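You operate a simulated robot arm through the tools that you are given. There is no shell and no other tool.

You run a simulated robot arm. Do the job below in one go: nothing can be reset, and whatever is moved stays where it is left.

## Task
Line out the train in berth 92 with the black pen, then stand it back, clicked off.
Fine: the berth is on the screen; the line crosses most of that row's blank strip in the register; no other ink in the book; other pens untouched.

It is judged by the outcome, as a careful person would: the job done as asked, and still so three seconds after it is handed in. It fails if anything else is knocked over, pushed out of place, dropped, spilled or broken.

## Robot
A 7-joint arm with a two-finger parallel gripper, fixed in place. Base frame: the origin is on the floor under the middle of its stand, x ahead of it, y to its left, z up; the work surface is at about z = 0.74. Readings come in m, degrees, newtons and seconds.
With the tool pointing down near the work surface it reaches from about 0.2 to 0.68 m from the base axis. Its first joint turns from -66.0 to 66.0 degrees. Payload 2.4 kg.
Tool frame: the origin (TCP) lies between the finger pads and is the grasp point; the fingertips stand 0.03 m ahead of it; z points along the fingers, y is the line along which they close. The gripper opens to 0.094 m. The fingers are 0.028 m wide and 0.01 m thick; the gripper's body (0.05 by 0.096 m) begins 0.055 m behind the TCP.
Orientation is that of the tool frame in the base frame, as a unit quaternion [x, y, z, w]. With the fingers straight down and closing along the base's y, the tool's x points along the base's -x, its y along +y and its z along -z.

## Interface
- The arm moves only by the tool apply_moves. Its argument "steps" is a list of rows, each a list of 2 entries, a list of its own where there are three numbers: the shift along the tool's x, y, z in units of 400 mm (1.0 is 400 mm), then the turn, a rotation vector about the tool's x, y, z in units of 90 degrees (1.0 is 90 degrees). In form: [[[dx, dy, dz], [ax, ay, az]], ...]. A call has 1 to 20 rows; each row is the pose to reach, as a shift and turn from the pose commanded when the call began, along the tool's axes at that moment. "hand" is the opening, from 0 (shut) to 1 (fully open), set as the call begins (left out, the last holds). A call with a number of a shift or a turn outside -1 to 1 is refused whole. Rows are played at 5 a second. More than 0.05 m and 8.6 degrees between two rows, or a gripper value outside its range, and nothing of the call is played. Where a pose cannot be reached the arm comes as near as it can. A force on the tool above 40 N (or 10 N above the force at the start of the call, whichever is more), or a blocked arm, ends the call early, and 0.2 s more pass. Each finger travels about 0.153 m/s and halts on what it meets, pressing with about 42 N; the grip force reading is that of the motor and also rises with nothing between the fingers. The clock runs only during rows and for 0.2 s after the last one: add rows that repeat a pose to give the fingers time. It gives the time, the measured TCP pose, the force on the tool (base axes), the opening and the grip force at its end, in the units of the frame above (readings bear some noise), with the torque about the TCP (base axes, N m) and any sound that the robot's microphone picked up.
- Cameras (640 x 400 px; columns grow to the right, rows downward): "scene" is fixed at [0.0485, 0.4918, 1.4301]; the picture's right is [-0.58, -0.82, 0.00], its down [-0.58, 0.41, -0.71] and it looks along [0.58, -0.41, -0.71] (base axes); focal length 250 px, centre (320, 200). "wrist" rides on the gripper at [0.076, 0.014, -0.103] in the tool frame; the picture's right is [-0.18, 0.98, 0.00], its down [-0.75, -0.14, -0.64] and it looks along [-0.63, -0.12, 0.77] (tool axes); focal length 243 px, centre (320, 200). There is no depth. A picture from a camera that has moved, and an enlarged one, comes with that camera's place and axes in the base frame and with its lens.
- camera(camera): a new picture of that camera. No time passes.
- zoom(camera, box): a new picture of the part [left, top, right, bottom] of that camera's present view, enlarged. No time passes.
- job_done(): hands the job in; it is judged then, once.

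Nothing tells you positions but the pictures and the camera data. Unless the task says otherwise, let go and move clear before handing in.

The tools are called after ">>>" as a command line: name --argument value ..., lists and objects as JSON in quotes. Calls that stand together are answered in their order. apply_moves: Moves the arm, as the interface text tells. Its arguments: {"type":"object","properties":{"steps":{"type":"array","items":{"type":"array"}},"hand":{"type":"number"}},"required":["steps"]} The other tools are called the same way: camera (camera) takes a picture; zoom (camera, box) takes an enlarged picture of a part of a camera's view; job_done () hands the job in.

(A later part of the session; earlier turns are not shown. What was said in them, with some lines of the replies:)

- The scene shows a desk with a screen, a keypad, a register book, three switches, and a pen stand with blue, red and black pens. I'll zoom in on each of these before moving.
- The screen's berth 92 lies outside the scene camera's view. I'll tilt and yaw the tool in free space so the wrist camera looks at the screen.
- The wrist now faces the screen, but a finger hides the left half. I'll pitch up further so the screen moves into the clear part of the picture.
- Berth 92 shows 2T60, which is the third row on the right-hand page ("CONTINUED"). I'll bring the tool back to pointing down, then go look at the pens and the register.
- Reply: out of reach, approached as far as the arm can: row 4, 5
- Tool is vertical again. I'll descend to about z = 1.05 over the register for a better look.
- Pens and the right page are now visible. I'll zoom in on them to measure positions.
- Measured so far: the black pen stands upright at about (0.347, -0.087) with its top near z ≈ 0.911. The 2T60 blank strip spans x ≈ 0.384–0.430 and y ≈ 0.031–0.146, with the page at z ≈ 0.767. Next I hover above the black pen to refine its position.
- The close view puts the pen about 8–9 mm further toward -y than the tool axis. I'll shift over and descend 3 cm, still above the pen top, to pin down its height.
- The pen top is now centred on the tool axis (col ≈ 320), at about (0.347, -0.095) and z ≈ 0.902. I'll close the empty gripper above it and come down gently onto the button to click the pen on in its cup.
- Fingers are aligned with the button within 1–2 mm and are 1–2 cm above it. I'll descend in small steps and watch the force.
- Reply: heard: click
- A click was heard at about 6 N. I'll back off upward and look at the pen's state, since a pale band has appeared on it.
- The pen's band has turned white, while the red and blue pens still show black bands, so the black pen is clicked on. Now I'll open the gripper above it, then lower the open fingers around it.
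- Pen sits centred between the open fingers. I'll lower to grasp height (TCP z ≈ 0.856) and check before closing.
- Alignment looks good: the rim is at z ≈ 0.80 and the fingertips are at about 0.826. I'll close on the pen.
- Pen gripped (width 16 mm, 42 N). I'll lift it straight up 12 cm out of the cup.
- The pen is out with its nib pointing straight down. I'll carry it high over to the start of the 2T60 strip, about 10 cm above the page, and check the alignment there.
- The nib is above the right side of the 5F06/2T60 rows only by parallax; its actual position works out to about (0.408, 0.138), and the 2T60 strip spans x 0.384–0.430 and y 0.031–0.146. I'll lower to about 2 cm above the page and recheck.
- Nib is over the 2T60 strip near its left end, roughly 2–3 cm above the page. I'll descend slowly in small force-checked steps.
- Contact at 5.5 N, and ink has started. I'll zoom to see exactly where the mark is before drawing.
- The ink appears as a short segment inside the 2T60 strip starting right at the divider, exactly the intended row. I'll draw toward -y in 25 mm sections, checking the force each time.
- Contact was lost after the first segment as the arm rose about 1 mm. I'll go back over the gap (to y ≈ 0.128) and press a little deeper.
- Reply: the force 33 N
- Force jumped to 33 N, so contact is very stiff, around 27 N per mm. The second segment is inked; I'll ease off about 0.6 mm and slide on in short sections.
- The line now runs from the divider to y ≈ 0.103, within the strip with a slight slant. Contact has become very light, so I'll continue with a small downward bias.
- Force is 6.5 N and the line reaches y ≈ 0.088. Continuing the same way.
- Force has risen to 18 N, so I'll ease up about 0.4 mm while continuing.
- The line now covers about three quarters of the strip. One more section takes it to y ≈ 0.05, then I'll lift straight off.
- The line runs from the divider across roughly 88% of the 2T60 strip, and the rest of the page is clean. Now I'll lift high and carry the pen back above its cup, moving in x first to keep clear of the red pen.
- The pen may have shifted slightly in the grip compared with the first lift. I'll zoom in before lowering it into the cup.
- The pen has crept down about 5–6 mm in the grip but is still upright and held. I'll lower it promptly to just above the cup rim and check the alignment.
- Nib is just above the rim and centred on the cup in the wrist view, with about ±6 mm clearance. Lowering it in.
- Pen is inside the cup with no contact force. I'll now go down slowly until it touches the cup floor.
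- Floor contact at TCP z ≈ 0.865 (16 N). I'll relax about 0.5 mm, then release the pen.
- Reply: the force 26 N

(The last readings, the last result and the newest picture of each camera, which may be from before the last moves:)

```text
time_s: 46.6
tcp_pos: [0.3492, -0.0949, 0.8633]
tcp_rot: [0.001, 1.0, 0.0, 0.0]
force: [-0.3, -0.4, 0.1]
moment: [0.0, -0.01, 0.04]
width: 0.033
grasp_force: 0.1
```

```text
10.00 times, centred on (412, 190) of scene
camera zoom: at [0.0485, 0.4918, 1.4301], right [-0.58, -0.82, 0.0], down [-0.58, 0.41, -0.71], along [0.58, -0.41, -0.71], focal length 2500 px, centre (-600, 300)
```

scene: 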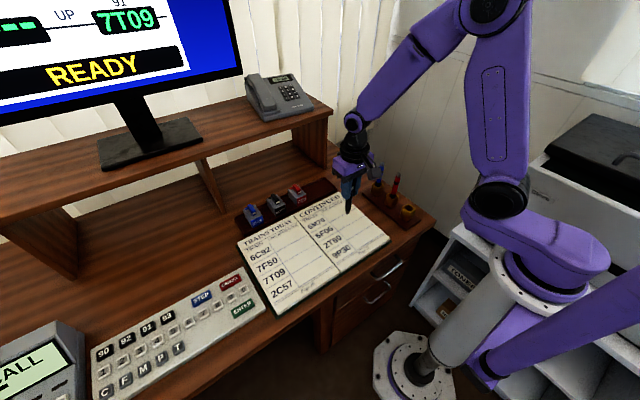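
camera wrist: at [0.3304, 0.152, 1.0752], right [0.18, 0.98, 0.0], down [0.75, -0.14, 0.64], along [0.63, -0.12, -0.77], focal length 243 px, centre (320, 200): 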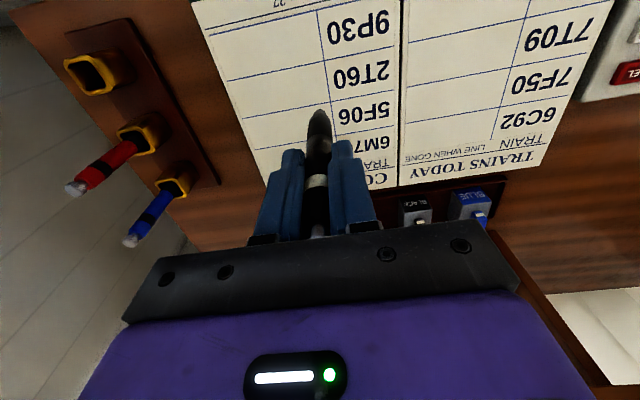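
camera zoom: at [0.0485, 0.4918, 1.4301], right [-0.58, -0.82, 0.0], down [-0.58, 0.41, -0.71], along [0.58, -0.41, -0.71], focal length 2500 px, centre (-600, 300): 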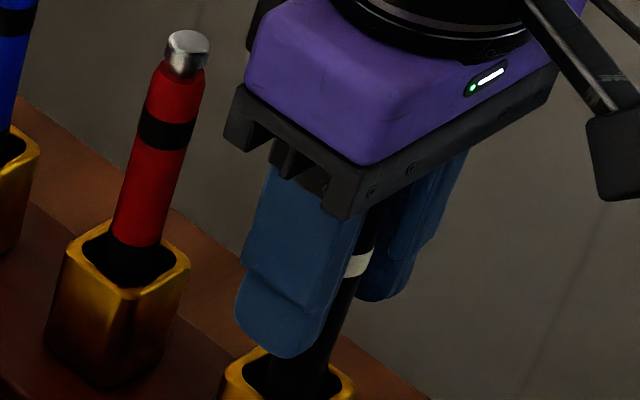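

Released; the pen still stands in the cup. I'll open fully and rise clear straight up.

>>> apply_moves --steps '[[[0, 0, 0], [0, 0, 0]], [[0, 0, 0], [0, 0, 0]], [[0, 0, -0.05], [0, 0, 0]], [[0, 0, -0.12], [0, 0, 0]], [[0, 0, -0.2], [0, 0, 0]], [[0, 0, -0.24], [0, 0, 0]], [[0, 0, -0.24], [0, 0, 0]]]' --hand 1

>>> zoom --camera "wrist" --box '[200, 40, 440, 190]'

>>> zoom --camera "scene" --box '[364, 150, 444, 250]'

```text
time_s: 48.2
tcp_pos: [0.3503, -0.0939, 0.9604]
tcp_rot: [0.0, 1.0, 0.0, 0.0]
force: [-0.2, -0.1, 0.3]
moment: [0.01, 0.01, 0.04]
width: 0.0939
grasp_force: 0.1
```

```text
2.67 times, centred on (320, 115) of wrist
camera zoom: at [0.2723, -0.0806, 1.0623], right [0.18, 0.98, 0.0], down [0.75, -0.14, 0.64], along [0.63, -0.12, -0.77], focal length 647 px, centre (320, 427)
```

zoom: 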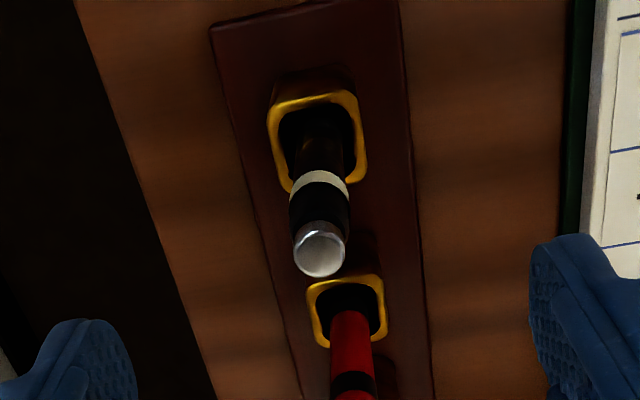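

```text
4.00 times, centred on (404, 200) of scene
camera zoom: at [0.0485, 0.4918, 1.4301], right [-0.58, -0.82, 0.0], down [-0.58, 0.41, -0.71], along [0.58, -0.41, -0.71], focal length 1000 px, centre (-16, 200)
```

zoom: 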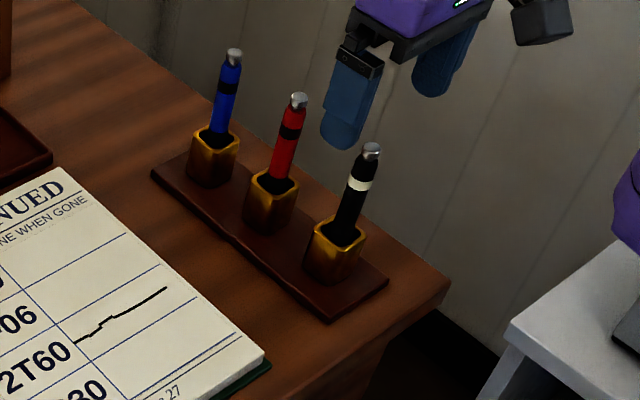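

The pen stands upright in its cup again, still clicked on (white band). I'll close the fingers above it and descend toward the button for the second click.

>>> apply_moves --steps '[[[0.004, 0, 0], [0, 0, 0]], [[0.004, 0, 0], [0, 0, 0]], [[0.004, 0, 0], [0, 0, 0]], [[0.004, 0, 0.03], [0, 0, 0]], [[0.004, 0, 0.06], [0, 0, 0]], [[0.004, 0, 0.07], [0, 0, 0]], [[0.004, 0, 0.07], [0, 0, 0]]]' --hand 0

>>> zoom --camera "scene" --box '[400, 170, 440, 195]'

>>> zoom --camera "wrist" --box '[240, 80, 400, 180]'

```text
time_s: 49.8
tcp_pos: [0.3477, -0.0923, 0.9324]
tcp_rot: [0.0, 1.0, 0.0, -0.001]
force: [0.2, -0.1, 1.1]
moment: [-0.03, -0.03, 0.0]
width: 0.0
grasp_force: 32.6
```

```text
16.00 times, centred on (420, 182) of scene
camera zoom: at [0.0485, 0.4918, 1.4301], right [-0.58, -0.82, 0.0], down [-0.58, 0.41, -0.71], along [0.58, -0.41, -0.71], focal length 4000 px, centre (-1280, 480)
```

zoom: 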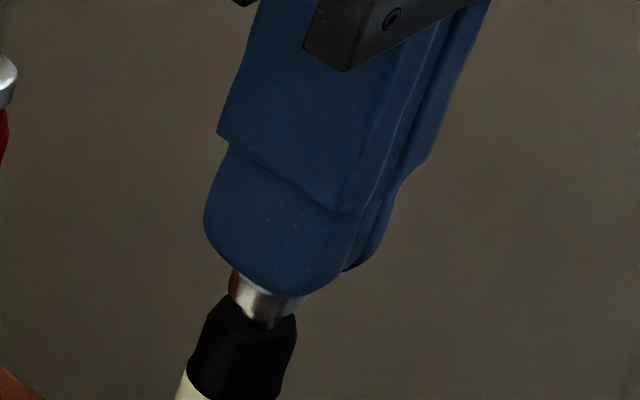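

```text
4.00 times, centred on (320, 130) of wrist
camera zoom: at [0.2702, -0.0798, 1.0351], right [0.18, 0.98, 0.0], down [0.75, -0.14, 0.64], along [0.63, -0.12, -0.77], focal length 970 px, centre (320, 480)
```

zoom: 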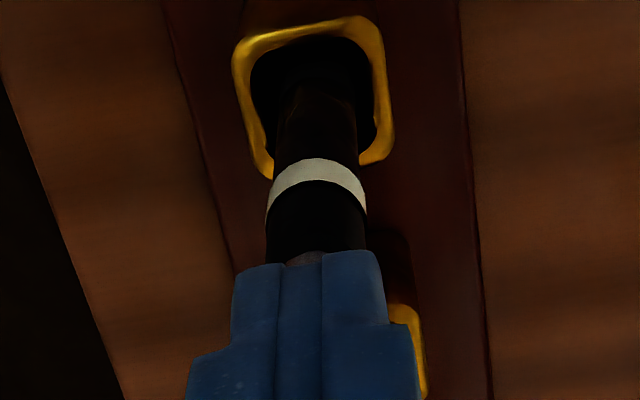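

>>> apply_moves --steps '[[[0, 0, 0.003], [0, 0, 0]], [[0, 0, 0.006], [0, 0, 0]], [[0, 0, 0.009], [0, 0, 0]], [[0, 0, 0.012], [0, 0, 0]], [[0, 0, 0.012], [0, 0, 0]]]'

>>> zoom --camera "scene" --box '[400, 170, 440, 195]'

```text
time_s: 51.0
tcp_pos: [0.3489, -0.093, 0.9273]
tcp_rot: [0.0, 1.0, 0.0, 0.0]
force: [-0.6, -0.4, 2.2]
moment: [0.01, 0.0, 0.0]
width: 0.0
grasp_force: 33.0
heard: click
```

```text
16.00 times, centred on (420, 182) of scene
camera zoom: at [0.0485, 0.4918, 1.4301], right [-0.58, -0.82, 0.0], down [-0.58, 0.41, -0.71], along [0.58, -0.41, -0.71], focal length 4000 px, centre (-1280, 480)
```

zoom: 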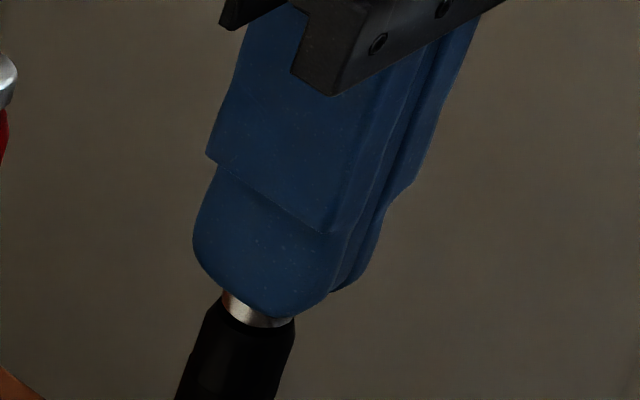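

A second click was heard and the band is black again, so the pen is off. I'll lift straight up and clear, then verify everything.

>>> apply_moves --steps '[[[0, 0, -0.01], [0, 0, 0]], [[0, 0, -0.04], [0, 0, 0]], [[0, 0, -0.1], [0, 0, 0]], [[0, 0, -0.18], [0, 0, 0]], [[0, 0, -0.28], [0, 0, 0]], [[0, 0, -0.38], [0, 0, 0]], [[0, 0, -0.38], [0, 0, 0]]]'

>>> zoom --camera "scene" --box '[364, 150, 444, 250]'

>>> zoom --camera "scene" --box '[220, 170, 400, 320]'

>>> camera --camera "scene"

>>> camera --camera "wrist"

```text
time_s: 52.6
tcp_pos: [0.3513, -0.0944, 1.0769]
tcp_rot: [0.0, 1.0, 0.0, 0.0]
force: [-0.6, -0.9, -0.1]
moment: [0.01, -0.01, 0.0]
width: 0.0
grasp_force: 33.0
```

```text
4.00 times, centred on (404, 200) of scene
camera zoom: at [0.0485, 0.4918, 1.4301], right [-0.58, -0.82, 0.0], down [-0.58, 0.41, -0.71], along [0.58, -0.41, -0.71], focal length 1000 px, centre (-16, 200)
```

zoom: 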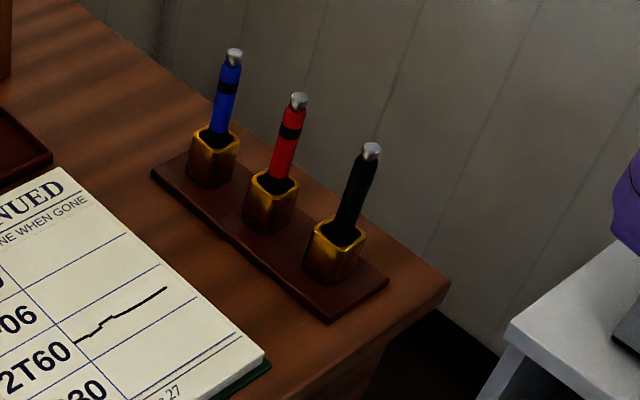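

```text
2.67 times, centred on (310, 245) of scene
camera zoom: at [0.0485, 0.4918, 1.4301], right [-0.58, -0.82, 0.0], down [-0.58, 0.41, -0.71], along [0.58, -0.41, -0.71], focal length 667 px, centre (347, 80)
```

zoom: 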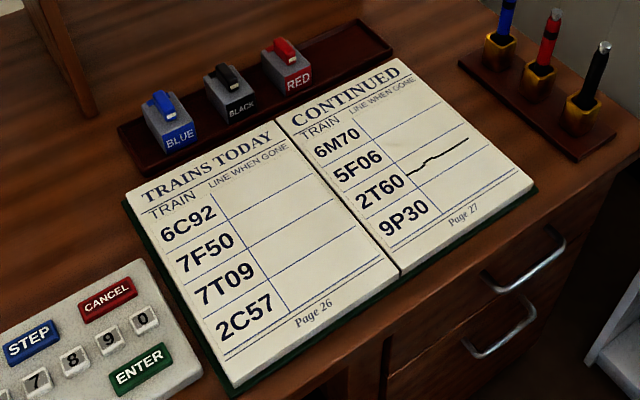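

```text
taken
```

scene: 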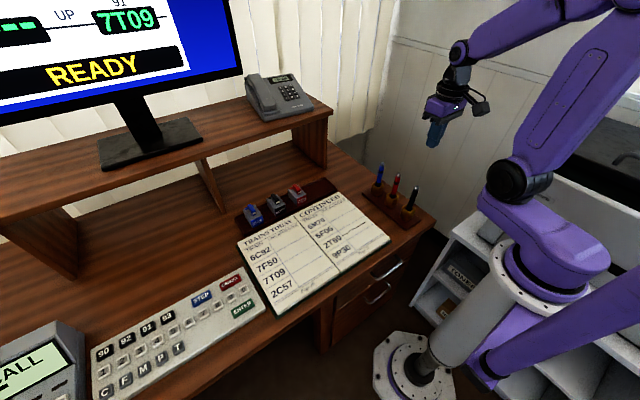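

```text
taken
camera wrist: at [0.2735, -0.0807, 1.1794], right [0.18, 0.98, 0.0], down [0.75, -0.14, 0.64], along [0.63, -0.12, -0.77], focal length 243 px, centre (320, 200)
```

wrist: 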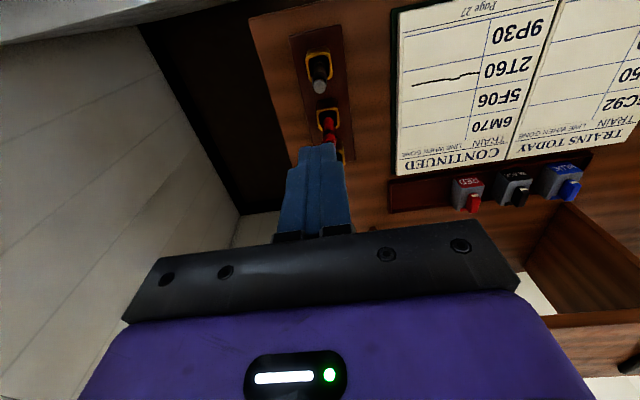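

>>> zoom --camera "wrist" --box '[380, 40, 540, 140]'

>>> zoom --camera "scene" --box '[390, 180, 430, 205]'

```text
4.00 times, centred on (460, 90) of wrist
camera zoom: at [0.2735, -0.0807, 1.1794], right [0.18, 0.98, 0.0], down [0.75, -0.14, 0.64], along [0.63, -0.12, -0.77], focal length 970 px, centre (-240, 640)
```

zoom: 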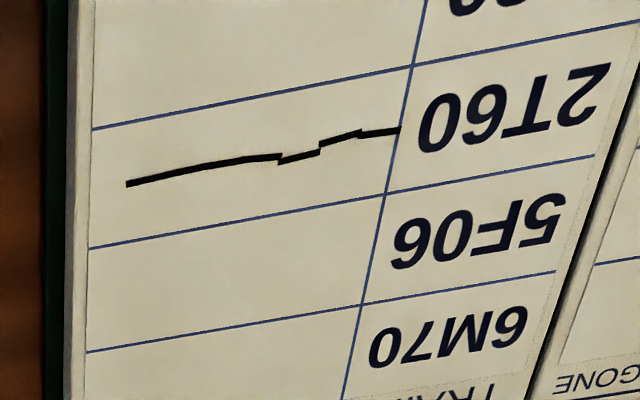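

```text
16.00 times, centred on (410, 192) of scene
camera zoom: at [0.0485, 0.4918, 1.4301], right [-0.58, -0.82, 0.0], down [-0.58, 0.41, -0.71], along [0.58, -0.41, -0.71], focal length 4000 px, centre (-1120, 320)
```

zoom: 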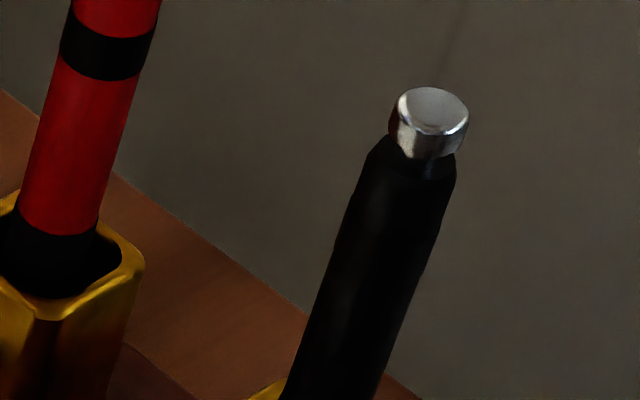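

The 2T60 row has an unbroken black line across nearly all of its blank strip, and there is no other ink in the book. The black pen stands upright in its cup with the band black (clicked off), the other pens are untouched, and the arm is clear, so I'm handing the job in.

>>> job_done

```text
The job is handed in.
```

The train in berth 92, 2T60, is lined out in black, and the pen is back in its cup, clicked off. I handed the job in; no verdict has come back.

- **Berth:** the screen showed 2T60 in berth 92, which is the third row of the right-hand page. I read it once at the start and did not look again before drawing.
- **Line:** it starts at the column divider, touching it slightly, and covers about 88% of the row's blank strip. It wavers by a few millimetres but stays in the row. I saw no other ink in the book.
- **Pen:** it stands upright, and its band is black again after the second click, matching the red and blue pens.
- **Everything else:** the red and blue pens and the rest of the desk looked unmoved in the final pictures. The arm is empty-handed and raised above the pen stand.

While drawing, the pen pressed the page at about 33 N for a moment before I eased off. I saw no damage to the page or the pen.
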